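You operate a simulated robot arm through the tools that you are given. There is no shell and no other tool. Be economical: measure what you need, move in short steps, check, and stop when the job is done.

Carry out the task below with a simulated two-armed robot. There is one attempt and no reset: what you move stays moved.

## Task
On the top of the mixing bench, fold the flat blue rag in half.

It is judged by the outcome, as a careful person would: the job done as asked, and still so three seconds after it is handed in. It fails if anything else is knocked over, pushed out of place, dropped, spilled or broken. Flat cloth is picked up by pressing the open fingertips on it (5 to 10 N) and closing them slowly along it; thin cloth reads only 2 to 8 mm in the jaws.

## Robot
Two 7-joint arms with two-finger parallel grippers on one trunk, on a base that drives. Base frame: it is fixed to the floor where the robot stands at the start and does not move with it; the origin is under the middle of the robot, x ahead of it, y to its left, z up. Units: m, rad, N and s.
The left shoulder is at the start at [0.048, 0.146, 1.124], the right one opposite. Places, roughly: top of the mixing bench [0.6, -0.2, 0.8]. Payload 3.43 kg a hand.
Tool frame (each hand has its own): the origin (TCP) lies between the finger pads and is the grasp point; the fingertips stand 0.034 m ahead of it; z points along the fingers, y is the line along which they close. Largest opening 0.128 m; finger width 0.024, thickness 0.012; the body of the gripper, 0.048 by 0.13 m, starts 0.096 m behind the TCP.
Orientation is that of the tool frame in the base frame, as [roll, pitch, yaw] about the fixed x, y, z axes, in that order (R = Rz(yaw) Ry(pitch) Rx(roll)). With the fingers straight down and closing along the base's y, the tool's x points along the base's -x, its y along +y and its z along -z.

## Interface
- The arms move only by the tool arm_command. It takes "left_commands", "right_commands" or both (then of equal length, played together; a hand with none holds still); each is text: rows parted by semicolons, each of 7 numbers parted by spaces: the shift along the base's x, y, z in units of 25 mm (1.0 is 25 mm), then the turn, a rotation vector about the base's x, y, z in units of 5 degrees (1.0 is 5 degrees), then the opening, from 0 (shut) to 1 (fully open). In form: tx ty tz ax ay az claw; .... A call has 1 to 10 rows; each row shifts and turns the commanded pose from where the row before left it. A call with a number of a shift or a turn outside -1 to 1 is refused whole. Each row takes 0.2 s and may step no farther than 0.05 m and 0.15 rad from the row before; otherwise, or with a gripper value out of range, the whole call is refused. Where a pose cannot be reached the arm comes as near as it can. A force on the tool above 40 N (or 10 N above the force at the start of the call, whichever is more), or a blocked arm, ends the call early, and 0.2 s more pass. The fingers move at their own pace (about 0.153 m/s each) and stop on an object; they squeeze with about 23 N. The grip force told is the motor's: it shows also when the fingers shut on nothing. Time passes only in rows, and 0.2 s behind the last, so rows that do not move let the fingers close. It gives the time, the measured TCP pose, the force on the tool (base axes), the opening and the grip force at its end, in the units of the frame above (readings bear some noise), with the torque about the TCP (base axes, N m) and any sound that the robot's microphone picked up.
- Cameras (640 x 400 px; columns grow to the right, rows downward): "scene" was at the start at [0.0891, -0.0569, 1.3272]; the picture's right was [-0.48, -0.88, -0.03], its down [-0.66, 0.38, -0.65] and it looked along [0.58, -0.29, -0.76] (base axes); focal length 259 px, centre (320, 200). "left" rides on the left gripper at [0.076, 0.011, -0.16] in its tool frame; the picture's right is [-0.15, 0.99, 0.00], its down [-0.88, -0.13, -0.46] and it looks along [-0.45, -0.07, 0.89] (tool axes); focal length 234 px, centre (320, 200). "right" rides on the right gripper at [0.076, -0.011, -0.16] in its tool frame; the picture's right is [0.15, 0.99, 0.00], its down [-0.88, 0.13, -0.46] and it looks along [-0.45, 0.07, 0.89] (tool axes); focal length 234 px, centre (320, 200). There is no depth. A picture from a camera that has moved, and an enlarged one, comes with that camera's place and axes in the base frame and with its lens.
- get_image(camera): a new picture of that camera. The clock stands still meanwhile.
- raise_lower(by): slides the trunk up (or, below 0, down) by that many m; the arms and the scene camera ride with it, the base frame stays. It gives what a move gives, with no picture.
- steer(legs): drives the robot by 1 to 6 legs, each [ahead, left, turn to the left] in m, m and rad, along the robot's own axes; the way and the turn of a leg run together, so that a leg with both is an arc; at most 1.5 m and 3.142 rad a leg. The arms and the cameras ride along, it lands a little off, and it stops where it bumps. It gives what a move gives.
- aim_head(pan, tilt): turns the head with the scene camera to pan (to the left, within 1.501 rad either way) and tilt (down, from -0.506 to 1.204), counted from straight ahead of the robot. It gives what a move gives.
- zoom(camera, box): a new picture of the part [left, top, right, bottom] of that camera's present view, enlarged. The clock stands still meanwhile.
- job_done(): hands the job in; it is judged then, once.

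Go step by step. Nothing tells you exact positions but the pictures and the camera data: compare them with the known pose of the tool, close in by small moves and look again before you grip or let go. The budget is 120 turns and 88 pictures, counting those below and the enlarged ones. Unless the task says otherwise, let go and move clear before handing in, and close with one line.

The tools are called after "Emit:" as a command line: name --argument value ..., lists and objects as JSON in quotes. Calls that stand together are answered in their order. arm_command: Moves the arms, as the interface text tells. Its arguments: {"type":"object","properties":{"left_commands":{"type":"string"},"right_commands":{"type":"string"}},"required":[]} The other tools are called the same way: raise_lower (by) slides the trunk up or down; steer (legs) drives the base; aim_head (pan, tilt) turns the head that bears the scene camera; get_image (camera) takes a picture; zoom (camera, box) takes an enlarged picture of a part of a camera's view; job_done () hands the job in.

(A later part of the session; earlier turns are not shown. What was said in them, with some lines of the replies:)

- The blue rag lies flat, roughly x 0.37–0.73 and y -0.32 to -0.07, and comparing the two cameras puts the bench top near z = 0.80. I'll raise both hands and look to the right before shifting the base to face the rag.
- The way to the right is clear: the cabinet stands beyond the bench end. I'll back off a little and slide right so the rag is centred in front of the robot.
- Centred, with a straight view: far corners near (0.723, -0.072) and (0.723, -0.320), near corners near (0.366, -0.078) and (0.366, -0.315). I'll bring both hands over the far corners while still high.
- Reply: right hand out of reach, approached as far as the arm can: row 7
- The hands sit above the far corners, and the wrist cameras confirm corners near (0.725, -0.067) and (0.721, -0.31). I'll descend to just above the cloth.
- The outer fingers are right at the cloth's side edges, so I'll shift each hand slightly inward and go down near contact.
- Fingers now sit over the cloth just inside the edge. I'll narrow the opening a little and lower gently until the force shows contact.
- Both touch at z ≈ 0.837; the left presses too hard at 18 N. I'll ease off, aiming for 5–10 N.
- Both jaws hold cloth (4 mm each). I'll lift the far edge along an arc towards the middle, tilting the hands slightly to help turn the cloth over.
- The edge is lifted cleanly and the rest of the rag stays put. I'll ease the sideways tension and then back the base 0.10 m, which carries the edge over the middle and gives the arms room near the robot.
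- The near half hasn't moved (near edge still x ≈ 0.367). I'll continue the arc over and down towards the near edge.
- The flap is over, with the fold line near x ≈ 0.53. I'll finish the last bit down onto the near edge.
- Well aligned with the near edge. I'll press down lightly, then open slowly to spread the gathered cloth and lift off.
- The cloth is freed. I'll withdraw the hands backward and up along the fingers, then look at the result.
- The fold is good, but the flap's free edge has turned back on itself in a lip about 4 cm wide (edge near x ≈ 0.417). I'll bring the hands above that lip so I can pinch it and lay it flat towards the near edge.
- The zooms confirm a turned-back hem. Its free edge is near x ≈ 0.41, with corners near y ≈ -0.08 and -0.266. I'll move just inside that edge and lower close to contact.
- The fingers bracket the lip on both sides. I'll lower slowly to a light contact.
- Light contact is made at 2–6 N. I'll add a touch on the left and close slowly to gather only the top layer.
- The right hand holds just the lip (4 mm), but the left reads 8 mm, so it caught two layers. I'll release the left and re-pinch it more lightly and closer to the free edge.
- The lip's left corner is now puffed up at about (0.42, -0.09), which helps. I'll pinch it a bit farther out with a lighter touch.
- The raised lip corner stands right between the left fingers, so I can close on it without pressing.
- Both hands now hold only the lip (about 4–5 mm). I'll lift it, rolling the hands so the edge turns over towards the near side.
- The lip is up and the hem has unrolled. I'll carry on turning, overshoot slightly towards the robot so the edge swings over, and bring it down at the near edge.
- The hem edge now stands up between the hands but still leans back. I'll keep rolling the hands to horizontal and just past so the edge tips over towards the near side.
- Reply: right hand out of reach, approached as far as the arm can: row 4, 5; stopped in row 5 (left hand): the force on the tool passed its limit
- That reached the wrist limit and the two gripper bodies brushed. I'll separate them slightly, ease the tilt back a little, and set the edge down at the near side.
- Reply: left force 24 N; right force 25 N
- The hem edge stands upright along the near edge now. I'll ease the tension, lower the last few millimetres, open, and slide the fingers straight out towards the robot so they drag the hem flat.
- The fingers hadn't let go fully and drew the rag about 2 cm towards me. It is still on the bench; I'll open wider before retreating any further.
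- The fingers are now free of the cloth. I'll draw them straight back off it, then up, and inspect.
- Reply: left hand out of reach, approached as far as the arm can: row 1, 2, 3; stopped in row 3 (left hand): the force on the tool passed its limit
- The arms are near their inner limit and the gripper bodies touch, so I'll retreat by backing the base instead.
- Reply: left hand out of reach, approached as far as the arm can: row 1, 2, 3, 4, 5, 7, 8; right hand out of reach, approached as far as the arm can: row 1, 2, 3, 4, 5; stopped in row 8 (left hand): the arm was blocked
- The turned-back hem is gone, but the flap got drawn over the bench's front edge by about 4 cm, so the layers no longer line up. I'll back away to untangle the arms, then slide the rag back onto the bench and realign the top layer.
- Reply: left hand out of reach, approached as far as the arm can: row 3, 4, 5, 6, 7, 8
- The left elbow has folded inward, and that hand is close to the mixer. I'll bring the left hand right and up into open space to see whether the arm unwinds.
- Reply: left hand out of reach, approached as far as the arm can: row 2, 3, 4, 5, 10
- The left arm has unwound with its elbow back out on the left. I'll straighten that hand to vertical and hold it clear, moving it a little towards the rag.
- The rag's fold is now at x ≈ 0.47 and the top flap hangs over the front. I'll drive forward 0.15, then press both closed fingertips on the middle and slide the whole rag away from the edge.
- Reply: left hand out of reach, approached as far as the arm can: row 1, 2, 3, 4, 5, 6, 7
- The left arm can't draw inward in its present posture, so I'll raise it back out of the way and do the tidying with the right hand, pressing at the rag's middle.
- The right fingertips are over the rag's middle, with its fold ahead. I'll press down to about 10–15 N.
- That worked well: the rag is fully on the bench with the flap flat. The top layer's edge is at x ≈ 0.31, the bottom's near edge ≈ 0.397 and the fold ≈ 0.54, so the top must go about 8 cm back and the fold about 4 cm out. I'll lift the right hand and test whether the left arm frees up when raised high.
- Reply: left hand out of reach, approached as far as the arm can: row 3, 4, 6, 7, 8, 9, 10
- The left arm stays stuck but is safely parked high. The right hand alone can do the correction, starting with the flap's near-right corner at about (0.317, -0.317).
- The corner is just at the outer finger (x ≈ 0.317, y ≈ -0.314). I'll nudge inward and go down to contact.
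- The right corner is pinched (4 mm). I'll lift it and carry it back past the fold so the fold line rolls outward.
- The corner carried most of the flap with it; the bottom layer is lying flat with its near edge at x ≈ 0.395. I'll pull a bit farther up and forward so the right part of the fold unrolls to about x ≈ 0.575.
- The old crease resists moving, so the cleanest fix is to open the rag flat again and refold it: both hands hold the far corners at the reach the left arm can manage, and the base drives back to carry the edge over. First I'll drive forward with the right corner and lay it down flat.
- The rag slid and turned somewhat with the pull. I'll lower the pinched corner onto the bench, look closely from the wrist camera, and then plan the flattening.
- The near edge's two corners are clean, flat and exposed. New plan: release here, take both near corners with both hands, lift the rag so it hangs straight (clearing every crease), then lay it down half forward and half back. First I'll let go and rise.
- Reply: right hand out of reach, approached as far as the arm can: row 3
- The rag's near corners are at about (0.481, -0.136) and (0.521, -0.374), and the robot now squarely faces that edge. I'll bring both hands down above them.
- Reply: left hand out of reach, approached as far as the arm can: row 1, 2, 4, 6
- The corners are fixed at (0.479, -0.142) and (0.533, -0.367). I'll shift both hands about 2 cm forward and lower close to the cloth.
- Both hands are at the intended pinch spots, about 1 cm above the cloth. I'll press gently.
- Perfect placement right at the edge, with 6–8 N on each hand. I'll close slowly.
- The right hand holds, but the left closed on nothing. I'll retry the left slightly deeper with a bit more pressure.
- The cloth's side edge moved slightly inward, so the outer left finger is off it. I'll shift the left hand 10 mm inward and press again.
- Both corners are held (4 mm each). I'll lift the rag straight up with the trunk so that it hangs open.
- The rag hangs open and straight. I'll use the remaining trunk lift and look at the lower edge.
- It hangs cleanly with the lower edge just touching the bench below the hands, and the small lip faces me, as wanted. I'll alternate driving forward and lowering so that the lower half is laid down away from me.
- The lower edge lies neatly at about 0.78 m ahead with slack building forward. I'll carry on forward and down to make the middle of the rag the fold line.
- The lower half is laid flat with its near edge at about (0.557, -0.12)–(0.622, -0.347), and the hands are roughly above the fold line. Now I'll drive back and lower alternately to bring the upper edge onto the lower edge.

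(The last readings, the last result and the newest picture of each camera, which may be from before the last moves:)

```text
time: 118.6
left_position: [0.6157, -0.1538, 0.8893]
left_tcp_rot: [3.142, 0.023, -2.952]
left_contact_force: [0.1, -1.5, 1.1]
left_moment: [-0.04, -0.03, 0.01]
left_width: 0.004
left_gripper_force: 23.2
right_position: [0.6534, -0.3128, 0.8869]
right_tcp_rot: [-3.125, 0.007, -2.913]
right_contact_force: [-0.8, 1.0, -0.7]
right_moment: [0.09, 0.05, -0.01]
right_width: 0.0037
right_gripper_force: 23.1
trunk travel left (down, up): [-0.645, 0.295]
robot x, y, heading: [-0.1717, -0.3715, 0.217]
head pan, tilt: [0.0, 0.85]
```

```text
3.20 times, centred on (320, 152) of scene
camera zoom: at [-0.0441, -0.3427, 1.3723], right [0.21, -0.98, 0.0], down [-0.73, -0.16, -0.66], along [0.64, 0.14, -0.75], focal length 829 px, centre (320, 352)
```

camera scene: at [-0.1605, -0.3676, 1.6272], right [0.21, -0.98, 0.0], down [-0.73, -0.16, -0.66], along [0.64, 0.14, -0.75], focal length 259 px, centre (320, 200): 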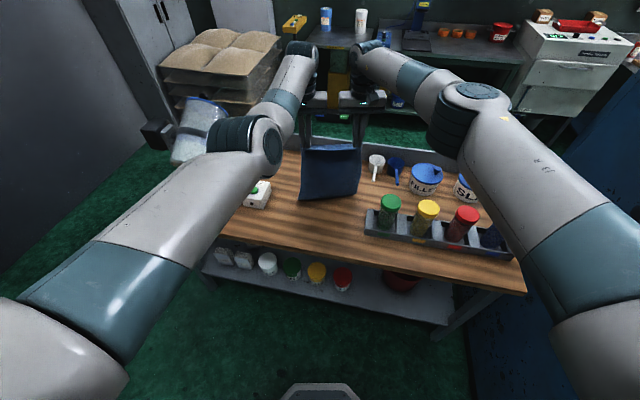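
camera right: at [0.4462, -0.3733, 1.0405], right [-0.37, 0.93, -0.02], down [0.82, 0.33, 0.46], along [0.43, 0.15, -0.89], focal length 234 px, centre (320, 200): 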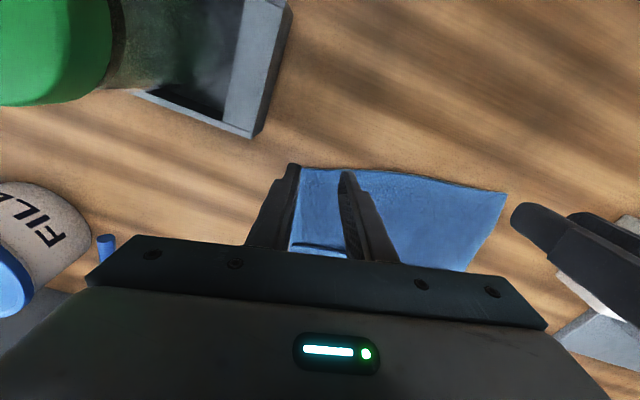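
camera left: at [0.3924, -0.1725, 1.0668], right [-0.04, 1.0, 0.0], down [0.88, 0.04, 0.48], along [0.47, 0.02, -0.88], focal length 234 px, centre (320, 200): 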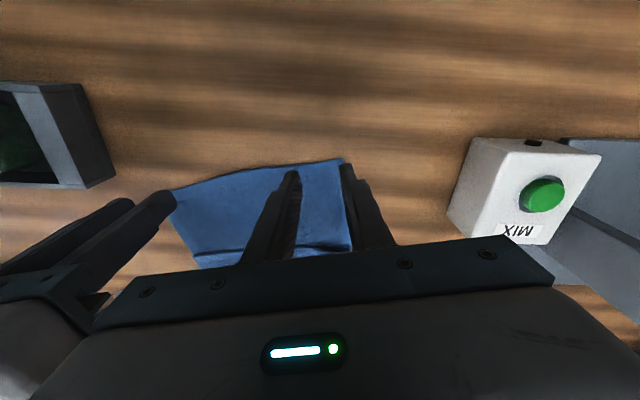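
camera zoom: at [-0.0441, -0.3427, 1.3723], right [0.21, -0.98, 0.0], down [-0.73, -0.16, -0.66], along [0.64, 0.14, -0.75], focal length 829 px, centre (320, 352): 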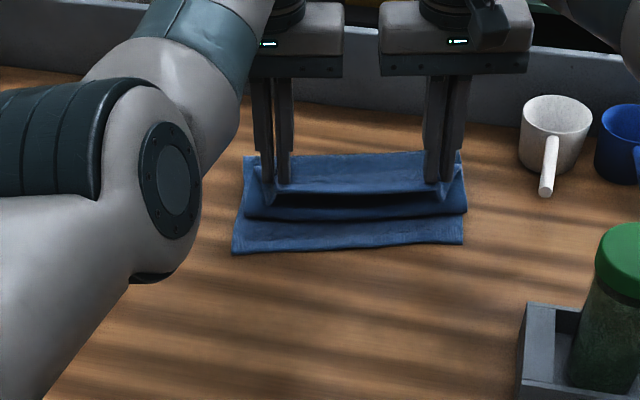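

There's a small belly of cloth hanging on my side of the hands, so I'll pull back before lowering any further to draw it taut.

Emit:
steer --legs '[[-0.05, 0, 0]]'

Emit:
zoom --camera "scene" --box '[220, 90, 420, 215]'

```text
time: 119.5
left_position: [0.5672, -0.164, 0.889]
left_tcp_rot: [3.142, 0.021, -2.952]
left_contact_force: [0.4, -1.4, 0.7]
left_moment: [-0.06, -0.05, 0.0]
left_width: 0.0041
left_gripper_force: 23.0
right_position: [0.6063, -0.324, 0.8878]
right_tcp_rot: [-3.125, 0.004, -2.915]
right_contact_force: [0.1, 2.2, -0.7]
right_moment: [0.05, -0.02, -0.02]
right_width: 0.0038
right_gripper_force: 22.6
trunk travel left (down, up): [-0.645, 0.295]
robot x, y, heading: [-0.2177, -0.3864, 0.216]
head pan, tilt: [0.0, 0.85]
```

```text
3.20 times, centred on (320, 152) of scene
camera zoom: at [-0.0916, -0.3532, 1.372], right [0.21, -0.98, 0.0], down [-0.73, -0.16, -0.66], along [0.64, 0.14, -0.75], focal length 829 px, centre (320, 352)
```

zoom: 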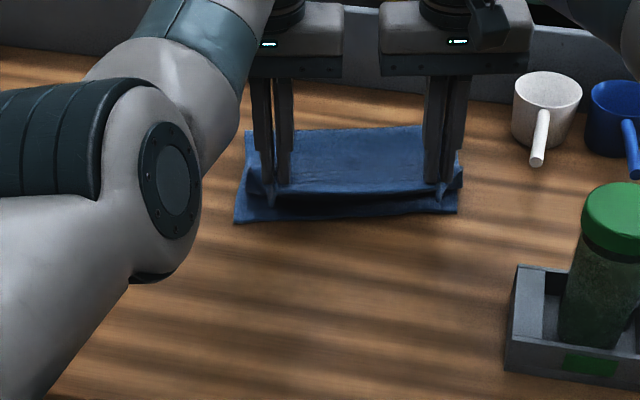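

The hands are above the lower edge, but the fold line sits about 2–3 cm short of the middle, which leaves slack underneath. I'll lift and go forward again a bit farther to lay more cloth down, then come back along a tauter arc.

Emit:
raise_lower --by 0.095

Emit:
steer --legs '[[0.175, 0, 0]]'

Emit:
raise_lower --by -0.015

Emit:
steer --legs '[[-0.07, 0, 0]]'

Emit:
raise_lower --by -0.02

Emit:
steer --legs '[[-0.06, 0, 0]]'

Emit:
raise_lower --by -0.035

Emit:
zoom --camera "scene" --box '[220, 90, 420, 215]'

```text
time: 120.8
left_position: [0.5662, -0.166, 0.9837]
left_tcp_rot: [3.141, 0.022, -2.951]
left_contact_force: [0.6, -1.7, -0.5]
left_moment: [-0.03, 0.0, 0.01]
left_width: 0.0038
left_gripper_force: 23.0
right_position: [0.607, -0.3233, 0.984]
right_tcp_rot: [-3.127, 0.007, -2.914]
right_contact_force: [0.0, 2.5, 0.1]
right_moment: [0.07, 0.05, 0.0]
right_width: 0.0036
right_gripper_force: 22.8
trunk travel left (down, up): [-0.74, 0.2]
robot x, y, heading: [-0.2161, -0.3814, 0.216]
head pan, tilt: [0.0, 0.85]
```

```text
time: 122.3
left_position: [0.7367, -0.1297, 0.9861]
left_tcp_rot: [3.141, 0.024, -2.954]
left_contact_force: [0.4, -2.5, 0.4]
left_moment: [-0.06, 0.0, -0.05]
left_width: 0.0041
left_gripper_force: 23.4
right_position: [0.7752, -0.2891, 0.9852]
right_tcp_rot: [-3.125, 0.008, -2.916]
right_contact_force: [-1.0, 0.7, 0.6]
right_moment: [0.06, 0.01, -0.04]
right_width: 0.0036
right_gripper_force: 23.1
trunk travel left (down, up): [-0.74, 0.2]
robot x, y, heading: [-0.0469, -0.3461, 0.211]
head pan, tilt: [0.0, 0.85]
```

```text
time: 122.9
left_position: [0.7377, -0.1299, 0.9687]
left_tcp_rot: [3.14, 0.023, -2.956]
left_contact_force: [1.2, -0.7, -0.4]
left_moment: [-0.06, 0.0, 0.03]
left_width: 0.0039
left_gripper_force: 23.0
right_position: [0.7762, -0.2871, 0.9681]
right_tcp_rot: [-3.127, 0.006, -2.916]
right_contact_force: [0.2, 0.8, 0.4]
right_moment: [0.02, 0.01, -0.01]
right_width: 0.0036
right_gripper_force: 23.1
trunk travel left (down, up): [-0.725, 0.215]
robot x, y, heading: [-0.0512, -0.3461, 0.218]
head pan, tilt: [0.0, 0.85]
```

```text
time: 123.9
left_position: [0.6685, -0.1464, 0.9688]
left_tcp_rot: [3.14, 0.019, -2.955]
left_contact_force: [0.2, -1.4, 0.0]
left_moment: [-0.08, -0.01, -0.01]
left_width: 0.0037
left_gripper_force: 23.2
right_position: [0.7071, -0.3046, 0.9662]
right_tcp_rot: [-3.125, 0.006, -2.915]
right_contact_force: [-0.3, 0.4, 0.0]
right_moment: [0.05, 0.07, 0.01]
right_width: 0.0037
right_gripper_force: 23.2
trunk travel left (down, up): [-0.725, 0.215]
robot x, y, heading: [-0.1184, -0.3597, 0.213]
head pan, tilt: [0.0, 0.85]
```

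```text
time: 124.6
left_position: [0.6679, -0.1458, 0.9519]
left_tcp_rot: [3.141, 0.025, -2.954]
left_contact_force: [0.8, -1.5, 0.8]
left_moment: [-0.01, -0.04, 0.02]
left_width: 0.0041
left_gripper_force: 22.8
right_position: [0.7048, -0.3044, 0.9493]
right_tcp_rot: [-3.126, 0.009, -2.915]
right_contact_force: [-1.2, 0.8, 0.6]
right_moment: [0.06, 0.0, 0.02]
right_width: 0.0038
right_gripper_force: 22.5
trunk travel left (down, up): [-0.705, 0.235]
robot x, y, heading: [-0.1215, -0.3626, 0.213]
head pan, tilt: [0.0, 0.85]
```

```text
time: 125.6
left_position: [0.6122, -0.1572, 0.9477]
left_tcp_rot: [3.141, 0.021, -2.952]
left_contact_force: [1.0, -0.8, 0.1]
left_moment: [-0.06, -0.01, 0.02]
left_width: 0.0041
left_gripper_force: 23.0
right_position: [0.6485, -0.3162, 0.9476]
right_tcp_rot: [-3.125, 0.005, -2.917]
right_contact_force: [-1.2, 2.3, -0.3]
right_moment: [0.02, 0.04, 0.01]
right_width: 0.0035
right_gripper_force: 22.8
trunk travel left (down, up): [-0.705, 0.235]
robot x, y, heading: [-0.1782, -0.37, 0.214]
head pan, tilt: [0.0, 0.85]
```

```text
time: 126.4
left_position: [0.6088, -0.1584, 0.9157]
left_tcp_rot: [-3.141, 0.027, -2.953]
left_contact_force: [0.5, -0.9, 0.0]
left_moment: [-0.02, 0.01, -0.03]
left_width: 0.0037
left_gripper_force: 22.7
right_position: [0.647, -0.3164, 0.9144]
right_tcp_rot: [-3.126, 0.007, -2.917]
right_contact_force: [-1.3, 1.4, -0.3]
right_moment: [0.04, -0.01, 0.01]
right_width: 0.0039
right_gripper_force: 23.2
trunk travel left (down, up): [-0.67, 0.27]
robot x, y, heading: [-0.1762, -0.3729, 0.215]
head pan, tilt: [0.0, 0.85]
```

```text
3.20 times, centred on (320, 152) of scene
camera zoom: at [-0.0512, -0.3444, 1.3975], right [0.21, -0.98, 0.0], down [-0.73, -0.16, -0.66], along [0.65, 0.14, -0.75], focal length 829 px, centre (320, 352)
```

zoom: 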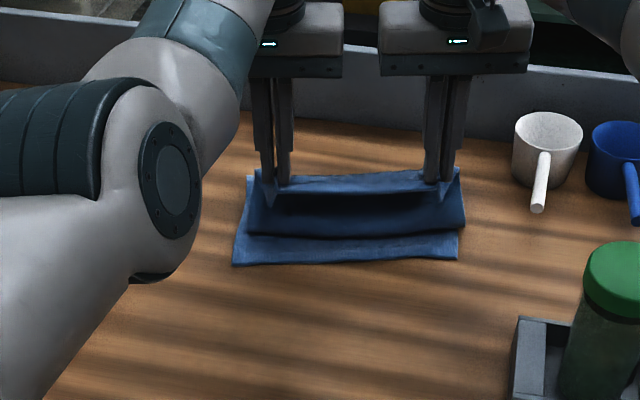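

The fold line is still about 3 cm short and the back ledge leaves no room to go farther. I'll lift the rag fully again, move it about 10 cm nearer to me, and repeat the laying with a longer forward reach.

Emit:
raise_lower --by 0.27

Emit:
steer --legs '[[-0.26, 0, 0], [0.05, 0, 0]]'

Emit:
raise_lower --by -0.07

Emit:
steer --legs '[[0.06, 0, 0]]'

Emit:
raise_lower --by -0.06

Emit:
steer --legs '[[0.06, 0, 0]]'

Emit:
raise_lower --by -0.03

Emit:
zoom --camera "scene" --box '[220, 90, 420, 215]'

```text
time: 129.1
left_position: [0.6105, -0.1571, 1.1843]
left_tcp_rot: [3.141, 0.023, -2.952]
left_contact_force: [0.3, -1.6, 0.1]
left_moment: [-0.06, -0.02, 0.0]
left_width: 0.0038
left_gripper_force: 23.0
right_position: [0.6483, -0.3159, 1.182]
right_tcp_rot: [-3.126, 0.006, -2.916]
right_contact_force: [-0.2, 2.2, -0.8]
right_moment: [0.06, 0.04, -0.01]
right_width: 0.0036
right_gripper_force: 23.1
trunk travel left (down, up): [-0.94, 0.0]
robot x, y, heading: [-0.1728, -0.3729, 0.215]
head pan, tilt: [0.0, 0.85]
```

```text
time: 131.5
left_position: [0.3973, -0.2063, 1.1916]
left_tcp_rot: [-3.142, 0.027, -2.959]
left_contact_force: [-0.1, -1.6, -0.2]
left_moment: [0.01, -0.12, 0.0]
left_width: 0.004
left_gripper_force: 23.3
right_position: [0.434, -0.3653, 1.1897]
right_tcp_rot: [-3.125, 0.014, -2.92]
right_contact_force: [-1.4, 0.9, 0.1]
right_moment: [0.07, -0.09, 0.01]
right_width: 0.0036
right_gripper_force: 23.1
trunk travel left (down, up): [-0.94, 0.0]
robot x, y, heading: [-0.3802, -0.4144, 0.209]
head pan, tilt: [0.0, 0.85]
```

```text
time: 132.6
left_position: [0.4043, -0.2061, 1.1157]
left_tcp_rot: [3.141, 0.023, -2.957]
left_contact_force: [0.5, -0.9, 1.0]
left_moment: [-0.05, -0.01, 0.01]
left_width: 0.0039
left_gripper_force: 22.8
right_position: [0.4416, -0.3637, 1.1145]
right_tcp_rot: [-3.125, 0.006, -2.922]
right_contact_force: [0.6, 1.1, -0.3]
right_moment: [0.08, 0.01, -0.02]
right_width: 0.0035
right_gripper_force: 23.7
trunk travel left (down, up): [-0.87, 0.07]
robot x, y, heading: [-0.3833, -0.4163, 0.206]
head pan, tilt: [0.0, 0.85]
```

```text
time: 133.6
left_position: [0.4564, -0.1946, 1.1204]
left_tcp_rot: [-3.141, 0.031, -2.957]
left_contact_force: [-1.2, -0.6, 0.5]
left_moment: [-0.03, -0.08, -0.02]
left_width: 0.0037
left_gripper_force: 22.4
right_position: [0.4944, -0.3515, 1.1194]
right_tcp_rot: [-3.127, 0.013, -2.918]
right_contact_force: [-0.7, 1.0, 0.1]
right_moment: [0.07, -0.07, -0.01]
right_width: 0.0038
right_gripper_force: 23.0
trunk travel left (down, up): [-0.87, 0.07]
robot x, y, heading: [-0.3286, -0.4024, 0.208]
head pan, tilt: [0.0, 0.85]
```

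```text
time: 134.6
left_position: [0.4629, -0.1933, 1.0556]
left_tcp_rot: [-3.141, 0.025, -2.958]
left_contact_force: [0.2, -0.7, -1.1]
left_moment: [-0.06, 0.0, -0.01]
left_width: 0.0038
left_gripper_force: 23.3
right_position: [0.4995, -0.3514, 1.0546]
right_tcp_rot: [-3.127, 0.008, -2.921]
right_contact_force: [-0.3, 1.3, -0.5]
right_moment: [0.05, 0.03, -0.02]
right_width: 0.004
right_gripper_force: 22.7
trunk travel left (down, up): [-0.81, 0.13]
robot x, y, heading: [-0.3244, -0.402, 0.202]
head pan, tilt: [0.0, 0.85]
```

```text
time: 135.5
left_position: [0.513, -0.1843, 1.0603]
left_tcp_rot: [-3.141, 0.03, -2.96]
left_contact_force: [-0.2, -0.5, -0.2]
left_moment: [-0.02, -0.11, 0.0]
left_width: 0.0039
left_gripper_force: 23.0
right_position: [0.5518, -0.3416, 1.058]
right_tcp_rot: [-3.125, 0.013, -2.922]
right_contact_force: [-1.4, 0.9, 0.2]
right_moment: [0.06, -0.01, -0.02]
right_width: 0.0035
right_gripper_force: 22.9
trunk travel left (down, up): [-0.81, 0.13]
robot x, y, heading: [-0.2675, -0.3923, 0.203]
head pan, tilt: [0.0, 0.85]
```

```text
time: 136.3
left_position: [0.5186, -0.1838, 1.0237]
left_tcp_rot: [-3.141, 0.023, -2.96]
left_contact_force: [0.5, -0.6, -0.4]
left_moment: [-0.02, 0.0, 0.02]
left_width: 0.0041
left_gripper_force: 22.8
right_position: [0.5574, -0.3407, 1.0232]
right_tcp_rot: [-3.125, 0.006, -2.922]
right_contact_force: [0.1, 1.3, -0.4]
right_moment: [0.03, 0.03, -0.01]
right_width: 0.0037
right_gripper_force: 23.0
trunk travel left (down, up): [-0.78, 0.16]
robot x, y, heading: [-0.2682, -0.3903, 0.211]
head pan, tilt: [0.0, 0.85]
```

```text
3.20 times, centred on (320, 152) of scene
camera zoom: at [-0.1405, -0.3654, 1.5071], right [0.2, -0.98, 0.0], down [-0.74, -0.15, -0.66], along [0.64, 0.14, -0.75], focal length 829 px, centre (320, 352)
```

zoom: 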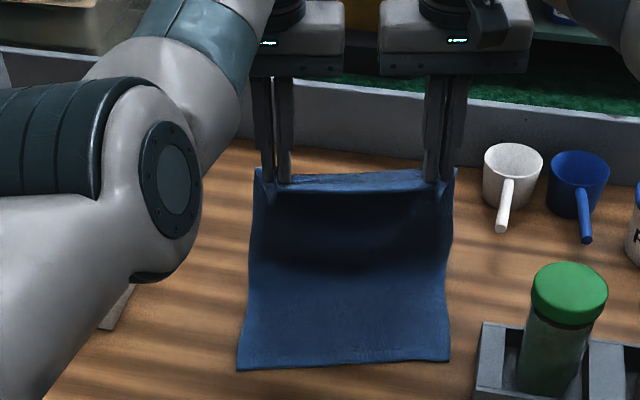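

The lower edge is laid at roughly 0.73 m ahead, with plenty of room in front now. I'll continue forward to lay slightly over half, then return along the taut arc.

Emit:
steer --legs '[[0.06, 0, 0]]'

Emit:
raise_lower --by -0.03

Emit:
steer --legs '[[0.035, 0, 0]]'

Emit:
raise_lower --by -0.035

Emit:
steer --legs '[[0.04, 0, 0]]'

Emit:
steer --legs '[[-0.155, 0, 0]]'

Emit:
raise_lower --by -0.025

Emit:
steer --legs '[[-0.035, 0, 0]]'

Emit:
zoom --camera "scene" --box '[220, 90, 420, 215]'

```text
time: 137.2
left_position: [0.5747, -0.1721, 1.0301]
left_tcp_rot: [3.141, 0.028, -2.96]
left_contact_force: [0.6, -0.4, 0.9]
left_moment: [-0.01, -0.05, 0.03]
left_width: 0.004
left_gripper_force: 23.2
right_position: [0.6135, -0.3286, 1.0273]
right_tcp_rot: [-3.126, 0.011, -2.921]
right_contact_force: [0.1, 0.8, -0.4]
right_moment: [0.06, -0.07, -0.05]
right_width: 0.0036
right_gripper_force: 23.3
trunk travel left (down, up): [-0.78, 0.16]
robot x, y, heading: [-0.2094, -0.3808, 0.206]
head pan, tilt: [0.0, 0.85]
```

```text
time: 138.0
left_position: [0.5789, -0.1707, 0.9948]
left_tcp_rot: [-3.141, 0.022, -2.961]
left_contact_force: [0.9, -1.1, 0.2]
left_moment: [-0.02, -0.02, 0.02]
left_width: 0.0039
left_gripper_force: 22.9
right_position: [0.6178, -0.3289, 0.9922]
right_tcp_rot: [-3.124, 0.005, -2.919]
right_contact_force: [-0.5, 1.3, -0.3]
right_moment: [0.04, 0.01, -0.05]
right_width: 0.0037
right_gripper_force: 23.3
trunk travel left (down, up): [-0.75, 0.19]
robot x, y, heading: [-0.2111, -0.3827, 0.206]
head pan, tilt: [0.0, 0.85]
```

```text
time: 138.8
left_position: [0.6069, -0.1645, 1.0015]
left_tcp_rot: [-3.141, 0.03, -2.96]
left_contact_force: [0.1, -0.4, -0.6]
left_moment: [0.0, -0.03, 0.02]
left_width: 0.0041
left_gripper_force: 23.5
right_position: [0.645, -0.3215, 0.999]
right_tcp_rot: [-3.125, 0.013, -2.92]
right_contact_force: [-0.4, 0.2, 0.8]
right_moment: [0.05, -0.03, 0.03]
right_width: 0.0036
right_gripper_force: 23.0
trunk travel left (down, up): [-0.75, 0.19]
robot x, y, heading: [-0.174, -0.3716, 0.202]
head pan, tilt: [0.0, 0.85]
```

```text
time: 139.6
left_position: [0.6117, -0.1632, 0.961]
left_tcp_rot: [3.141, 0.024, -2.961]
left_contact_force: [0.2, 0.0, -0.9]
left_moment: [-0.01, 0.0, 0.01]
left_width: 0.0038
left_gripper_force: 23.1
right_position: [0.6486, -0.3209, 0.9604]
right_tcp_rot: [-3.124, 0.008, -2.921]
right_contact_force: [0.0, 0.6, -0.9]
right_moment: [0.04, 0.02, -0.01]
right_width: 0.004
right_gripper_force: 22.8
trunk travel left (down, up): [-0.715, 0.225]
robot x, y, heading: [-0.1743, -0.3734, 0.204]
head pan, tilt: [0.0, 0.85]
```

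```text
time: 140.5
left_position: [0.6461, -0.1572, 0.9659]
left_tcp_rot: [-3.141, 0.027, -2.96]
left_contact_force: [-0.5, 0.4, 0.6]
left_moment: [0.0, -0.04, 0.04]
left_width: 0.0042
left_gripper_force: 23.5
right_position: [0.6835, -0.3131, 0.9633]
right_tcp_rot: [-3.125, 0.009, -2.919]
right_contact_force: [-0.7, -0.4, -0.4]
right_moment: [0.07, -0.03, 0.01]
right_width: 0.0036
right_gripper_force: 23.4
trunk travel left (down, up): [-0.715, 0.225]
robot x, y, heading: [-0.1402, -0.3632, 0.206]
head pan, tilt: [0.0, 0.85]
```

```text
time: 141.9
left_position: [0.497, -0.1905, 0.9605]
left_tcp_rot: [3.141, 0.025, -2.966]
left_contact_force: [0.0, -1.0, -0.2]
left_moment: [-0.03, 0.04, 0.01]
left_width: 0.0038
left_gripper_force: 23.3
right_position: [0.5343, -0.348, 0.9592]
right_tcp_rot: [-3.126, 0.007, -2.926]
right_contact_force: [0.5, -0.4, -1.0]
right_moment: [-0.01, -0.01, 0.01]
right_width: 0.0038
right_gripper_force: 23.2
trunk travel left (down, up): [-0.715, 0.225]
robot x, y, heading: [-0.2879, -0.3977, 0.203]
head pan, tilt: [0.0, 0.85]
```

```text
time: 142.6
left_position: [0.4956, -0.1918, 0.9375]
left_tcp_rot: [3.141, 0.028, -2.964]
left_contact_force: [0.5, -1.1, 0.5]
left_moment: [-0.01, -0.05, -0.03]
left_width: 0.0041
left_gripper_force: 23.0
right_position: [0.5342, -0.3489, 0.9355]
right_tcp_rot: [-3.127, 0.009, -2.925]
right_contact_force: [-0.5, 0.0, -0.5]
right_moment: [0.0, -0.01, 0.01]
right_width: 0.0038
right_gripper_force: 23.4
trunk travel left (down, up): [-0.69, 0.25]
robot x, y, heading: [-0.2871, -0.3961, 0.202]
head pan, tilt: [0.0, 0.85]
```

```text
time: 143.5
left_position: [0.4675, -0.1975, 0.9332]
left_tcp_rot: [-3.141, 0.02, -2.966]
left_contact_force: [0.3, -0.2, -1.0]
left_moment: [-0.03, -0.01, 0.01]
left_width: 0.004
left_gripper_force: 22.7
right_position: [0.5042, -0.355, 0.9313]
right_tcp_rot: [-3.126, 0.003, -2.926]
right_contact_force: [-0.1, 0.8, -0.8]
right_moment: [0.01, 0.01, 0.02]
right_width: 0.0038
right_gripper_force: 23.2
trunk travel left (down, up): [-0.69, 0.25]
robot x, y, heading: [-0.3231, -0.4041, 0.2]
head pan, tilt: [0.0, 0.85]
```

```text
3.20 times, centred on (320, 152) of scene
camera zoom: at [-0.1932, -0.3766, 1.4166], right [0.2, -0.98, 0.0], down [-0.74, -0.15, -0.66], along [0.64, 0.13, -0.75], focal length 829 px, centre (320, 352)
```

zoom: 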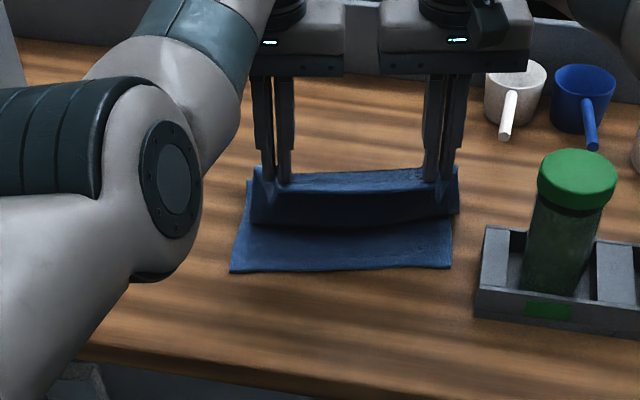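

The taut arc peeled the fold line back again; it sits about 2–3 cm short. I'll go forward once more, press lower there so the fold moves out past half, and return on a lower, slacker path.

Emit:
raise_lower --by 0.03

Emit:
steer --legs '[[0.185, 0, 0]]'

Emit:
raise_lower --by -0.05

Emit:
steer --legs '[[-0.1, 0, 0]]'

Emit:
raise_lower --by -0.015

Emit:
steer --legs '[[-0.06, 0, 0]]'

Emit:
raise_lower --by -0.02

Emit:
zoom --camera "scene" --box '[220, 90, 420, 215]'

```text
time: 144.2
left_position: [0.4639, -0.1974, 0.9669]
left_tcp_rot: [3.141, 0.025, -2.966]
left_contact_force: [0.9, -0.9, -0.7]
left_moment: [-0.03, -0.04, 0.03]
left_width: 0.0039
left_gripper_force: 22.5
right_position: [0.5012, -0.3561, 0.9652]
right_tcp_rot: [-3.125, 0.009, -2.925]
right_contact_force: [-0.4, 0.9, -1.1]
right_moment: [0.07, -0.06, 0.01]
right_width: 0.0035
right_gripper_force: 23.2
trunk travel left (down, up): [-0.72, 0.22]
robot x, y, heading: [-0.327, -0.4065, 0.203]
head pan, tilt: [0.0, 0.85]
```

```text
time: 145.8
left_position: [0.6433, -0.1612, 0.9668]
left_tcp_rot: [-3.141, 0.026, -2.966]
left_contact_force: [0.4, -0.9, -0.6]
left_moment: [-0.02, -0.02, 0.0]
left_width: 0.0038
left_gripper_force: 23.5
right_position: [0.6807, -0.3188, 0.9672]
right_tcp_rot: [-3.127, 0.008, -2.924]
right_contact_force: [0.0, 0.3, -0.8]
right_moment: [0.02, -0.02, 0.02]
right_width: 0.0038
right_gripper_force: 23.2
trunk travel left (down, up): [-0.72, 0.22]
robot x, y, heading: [-0.1484, -0.3705, 0.204]
head pan, tilt: [0.0, 0.85]
```

```text
time: 146.7
left_position: [0.6432, -0.1603, 0.9188]
left_tcp_rot: [3.141, 0.026, -2.965]
left_contact_force: [0.4, -0.1, -0.6]
left_moment: [-0.02, -0.03, 0.0]
left_width: 0.004
left_gripper_force: 22.8
right_position: [0.6803, -0.3186, 0.9159]
right_tcp_rot: [-3.127, 0.009, -2.924]
right_contact_force: [-0.8, 0.1, 0.0]
right_moment: [0.04, -0.01, 0.02]
right_width: 0.0039
right_gripper_force: 22.6
trunk travel left (down, up): [-0.67, 0.27]
robot x, y, heading: [-0.1473, -0.372, 0.197]
head pan, tilt: [0.0, 0.85]
```

```text
time: 147.8
left_position: [0.5451, -0.1816, 0.9154]
left_tcp_rot: [-3.141, 0.025, -2.965]
left_contact_force: [0.4, -1.2, -0.4]
left_moment: [-0.03, -0.02, -0.02]
left_width: 0.0037
left_gripper_force: 23.3
right_position: [0.5817, -0.3392, 0.9152]
right_tcp_rot: [-3.127, 0.008, -2.926]
right_contact_force: [-0.8, 1.1, 0.4]
right_moment: [0.02, -0.01, 0.04]
right_width: 0.0039
right_gripper_force: 22.6
trunk travel left (down, up): [-0.67, 0.27]
robot x, y, heading: [-0.2436, -0.3886, 0.206]
head pan, tilt: [0.0, 0.85]
```

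```text
time: 148.5
left_position: [0.5437, -0.1817, 0.9007]
left_tcp_rot: [3.141, 0.026, -2.965]
left_contact_force: [0.3, -0.8, 0.1]
left_moment: [-0.02, -0.02, -0.03]
left_width: 0.0037
left_gripper_force: 23.3
right_position: [0.5804, -0.3387, 0.9022]
right_tcp_rot: [-3.126, 0.009, -2.926]
right_contact_force: [-1.0, 1.1, 0.0]
right_moment: [0.03, 0.01, -0.02]
right_width: 0.0041
right_gripper_force: 22.6
trunk travel left (down, up): [-0.655, 0.285]
robot x, y, heading: [-0.2436, -0.3881, 0.2]
head pan, tilt: [0.0, 0.85]
```

```text
time: 149.4
left_position: [0.4849, -0.1922, 0.901]
left_tcp_rot: [-3.141, 0.024, -2.962]
left_contact_force: [1.3, -0.6, 0.4]
left_moment: [-0.07, -0.04, -0.01]
left_width: 0.0037
left_gripper_force: 22.9
right_position: [0.5225, -0.3499, 0.8995]
right_tcp_rot: [-3.127, 0.009, -2.925]
right_contact_force: [-0.6, 1.4, -0.2]
right_moment: [0.05, 0.0, -0.02]
right_width: 0.0037
right_gripper_force: 22.8
trunk travel left (down, up): [-0.655, 0.285]
robot x, y, heading: [-0.3038, -0.3984, 0.202]
head pan, tilt: [0.0, 0.85]
```

```text
time: 150.1
left_position: [0.4838, -0.1928, 0.8823]
left_tcp_rot: [-3.14, 0.027, -2.965]
left_contact_force: [0.4, 0.0, -1.0]
left_moment: [-0.02, -0.02, 0.02]
left_width: 0.0041
left_gripper_force: 23.3
right_position: [0.5212, -0.3507, 0.8811]
right_tcp_rot: [-3.126, 0.008, -2.925]
right_contact_force: [-0.9, 0.1, 0.3]
right_moment: [0.04, -0.03, -0.02]
right_width: 0.0039
right_gripper_force: 23.4
trunk travel left (down, up): [-0.635, 0.305]
robot x, y, heading: [-0.2993, -0.3982, 0.199]
head pan, tilt: [0.0, 0.85]
```

```text
3.20 times, centred on (320, 152) of scene
camera zoom: at [-0.1783, -0.3732, 1.3626], right [0.2, -0.98, 0.0], down [-0.74, -0.15, -0.66], along [0.65, 0.13, -0.75], focal length 829 px, centre (320, 352)
```

zoom: 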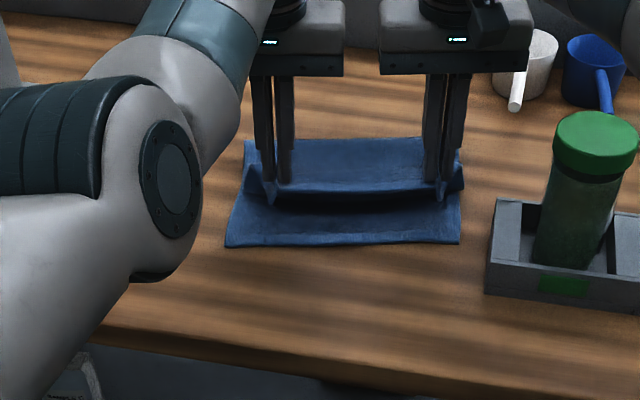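

The fold line is now at about half (lower layer ≈ 0.17–0.18 m). Just the last bit back and down remains.

Emit:
steer --legs '[[-0.04, 0, 0]]'

Emit:
raise_lower --by -0.034

Emit:
zoom --camera "scene" --box '[220, 90, 420, 215]'

```text
time: 151.0
left_position: [0.4463, -0.2008, 0.8798]
left_tcp_rot: [3.141, 0.023, -2.963]
left_contact_force: [0.4, -0.8, 0.1]
left_moment: [-0.05, 0.02, -0.02]
left_width: 0.0039
left_gripper_force: 22.9
right_position: [0.4837, -0.3586, 0.8785]
right_tcp_rot: [-3.126, 0.006, -2.924]
right_contact_force: [-0.1, 1.0, 0.4]
right_moment: [0.01, 0.0, 0.01]
right_width: 0.0035
right_gripper_force: 23.3
trunk travel left (down, up): [-0.635, 0.305]
robot x, y, heading: [-0.3403, -0.4093, 0.204]
head pan, tilt: [0.0, 0.85]
```

```text
time: 151.8
left_position: [0.4457, -0.1995, 0.848]
left_tcp_rot: [3.141, 0.024, -2.963]
left_contact_force: [-0.7, -0.8, 1.2]
left_moment: [0.0, 0.02, 0.0]
left_width: 0.0038
left_gripper_force: 23.1
right_position: [0.4822, -0.3581, 0.846]
right_tcp_rot: [-3.125, 0.009, -2.923]
right_contact_force: [-0.6, 0.9, 0.0]
right_moment: [0.06, 0.06, 0.03]
right_width: 0.0038
right_gripper_force: 23.1
trunk travel left (down, up): [-0.601, 0.339]
robot x, y, heading: [-0.3446, -0.4083, 0.204]
head pan, tilt: [0.0, 0.85]
```

```text
3.20 times, centred on (320, 152) of scene
camera zoom: at [-0.2166, -0.381, 1.3284], right [0.2, -0.98, 0.0], down [-0.74, -0.15, -0.66], along [0.65, 0.13, -0.75], focal length 829 px, centre (320, 352)
```

zoom: 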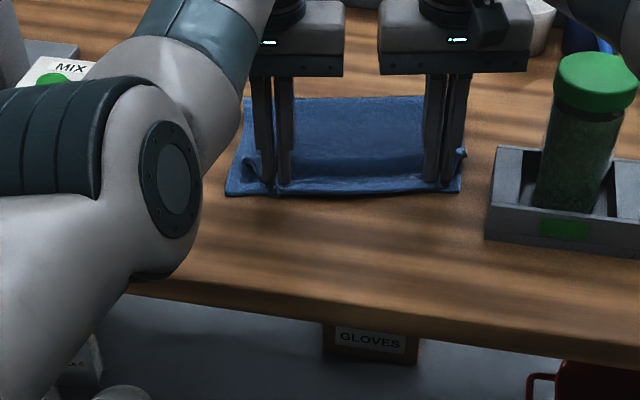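

The upper edge now sits right along the lower edge. I'll touch down, open slowly to spread the pinched corners, and lift straight up.

Emit:
arm_command --left_commands "0 0 -0.1 0 0 0 0;0 0 -0.06 0 0 0 0;0 0 0 0 0 0 0.05;0 0 0 0 0 0 0.1;0 0 0 0 0 0 0.16;0 0 0 0 0 0 0.22;0 0 0 0 0 0 0.26;0 0 0 0 0 0 0.26" --right_commands "0 0 -0.08 0 0 0 0;0 0 -0.04 0 0 0 0;0 0 0 0 0 0 0.05;0 0 0 0 0 0 0.1;0 0 0 0 0 0 0.16;0 0 0 0 0 0 0.22;0 0 0 0 0 0 0.26;0 0 0 0 0 0 0.26"

Emit:
arm_command --left_commands "0 0 0.2 0 0 0 0.26;0 0 0.4 0 0 0 0.26;0 0 0.6 0 0 0 0.26;0 0 0.8 0 0 0 0.26;0 0 0.8 0 0 0 0.26;0 0 0.8 0 0 0 0.26;0 0 0.4 0 0 0 0.26" --right_commands "0 0 0.2 0 0 0 0.26;0 0 0.4 0 0 0 0.26;0 0 0.6 0 0 0 0.26;0 0 0.8 0 0 0 0.26;0 0 0.8 0 0 0 0.26;0 0 0.8 0 0 0 0.26;0 0 0.4 0 0 0 0.26"

Emit:
raise_lower --by 0.15

Emit:
zoom --camera "scene" --box '[220, 100, 420, 225]'

```text
time: 153.6
left_position: [0.4469, -0.2016, 0.8428]
left_tcp_rot: [3.141, 0.024, -2.962]
left_contact_force: [-0.1, 0.5, 0.3]
left_moment: [0.01, 0.01, -0.01]
left_width: 0.0331
left_gripper_force: 0.1
right_position: [0.4831, -0.3593, 0.8434]
right_tcp_rot: [-3.125, 0.008, -2.922]
right_contact_force: [-0.9, 0.5, 1.5]
right_moment: [0.0, 0.05, 0.02]
right_width: 0.0326
right_gripper_force: 0.1
trunk travel left (down, up): [-0.601, 0.339]
robot x, y, heading: [-0.3458, -0.4117, 0.204]
head pan, tilt: [0.0, 0.85]
```

```text
time: 155.2
left_position: [0.445, -0.1996, 0.9433]
left_tcp_rot: [-3.14, 0.024, -2.965]
left_contact_force: [-0.1, 0.0, 0.2]
left_moment: [0.02, -0.04, 0.0]
left_width: 0.0336
left_gripper_force: 0.1
right_position: [0.4803, -0.357, 0.9431]
right_tcp_rot: [-3.126, 0.007, -2.924]
right_contact_force: [0.0, -0.1, 0.3]
right_moment: [-0.02, 0.01, 0.03]
right_width: 0.0332
right_gripper_force: 0.0
trunk travel left (down, up): [-0.601, 0.339]
robot x, y, heading: [-0.3414, -0.4054, 0.205]
head pan, tilt: [0.0, 0.85]
```

```text
time: 156.9
left_position: [0.4455, -0.1999, 1.0915]
left_tcp_rot: [-3.142, 0.025, -2.965]
left_contact_force: [-0.5, 0.5, 0.1]
left_moment: [-0.06, -0.02, 0.0]
left_width: 0.0331
left_gripper_force: 0.1
right_position: [0.4814, -0.358, 1.0907]
right_tcp_rot: [-3.126, 0.005, -2.924]
right_contact_force: [0.2, 0.3, 0.2]
right_moment: [-0.01, 0.01, -0.03]
right_width: 0.0331
right_gripper_force: 0.1
trunk travel left (down, up): [-0.751, 0.189]
robot x, y, heading: [-0.3431, -0.4095, 0.204]
head pan, tilt: [0.0, 0.85]
```

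```text
3.20 times, centred on (320, 162) of scene
camera zoom: at [-0.2155, -0.3809, 1.4782], right [0.2, -0.98, 0.0], down [-0.74, -0.15, -0.66], along [0.65, 0.13, -0.75], focal length 829 px, centre (320, 320)
```

zoom: 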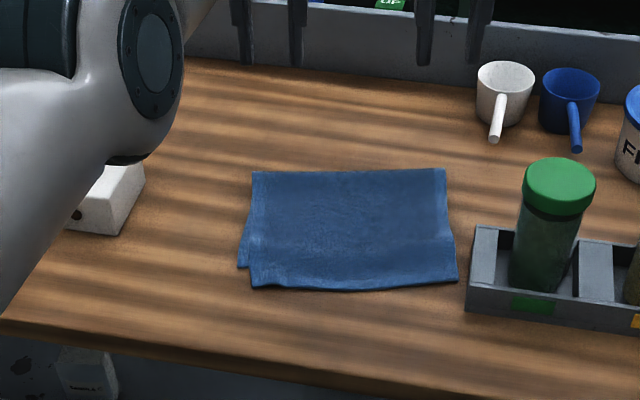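

The rag now lies folded flat in two. The edges are within about 2 cm of each other, both hands are open and well above it, and the things I can see around it are still in place. I'm handing in.

Emit:
job_done

```text
The job is handed in.
```

The blue rag is folded in half and lying flat on the mixing bench, a little turned and shifted from where it started. Its edges meet to within about 2 cm, and nothing else appears to have been moved.
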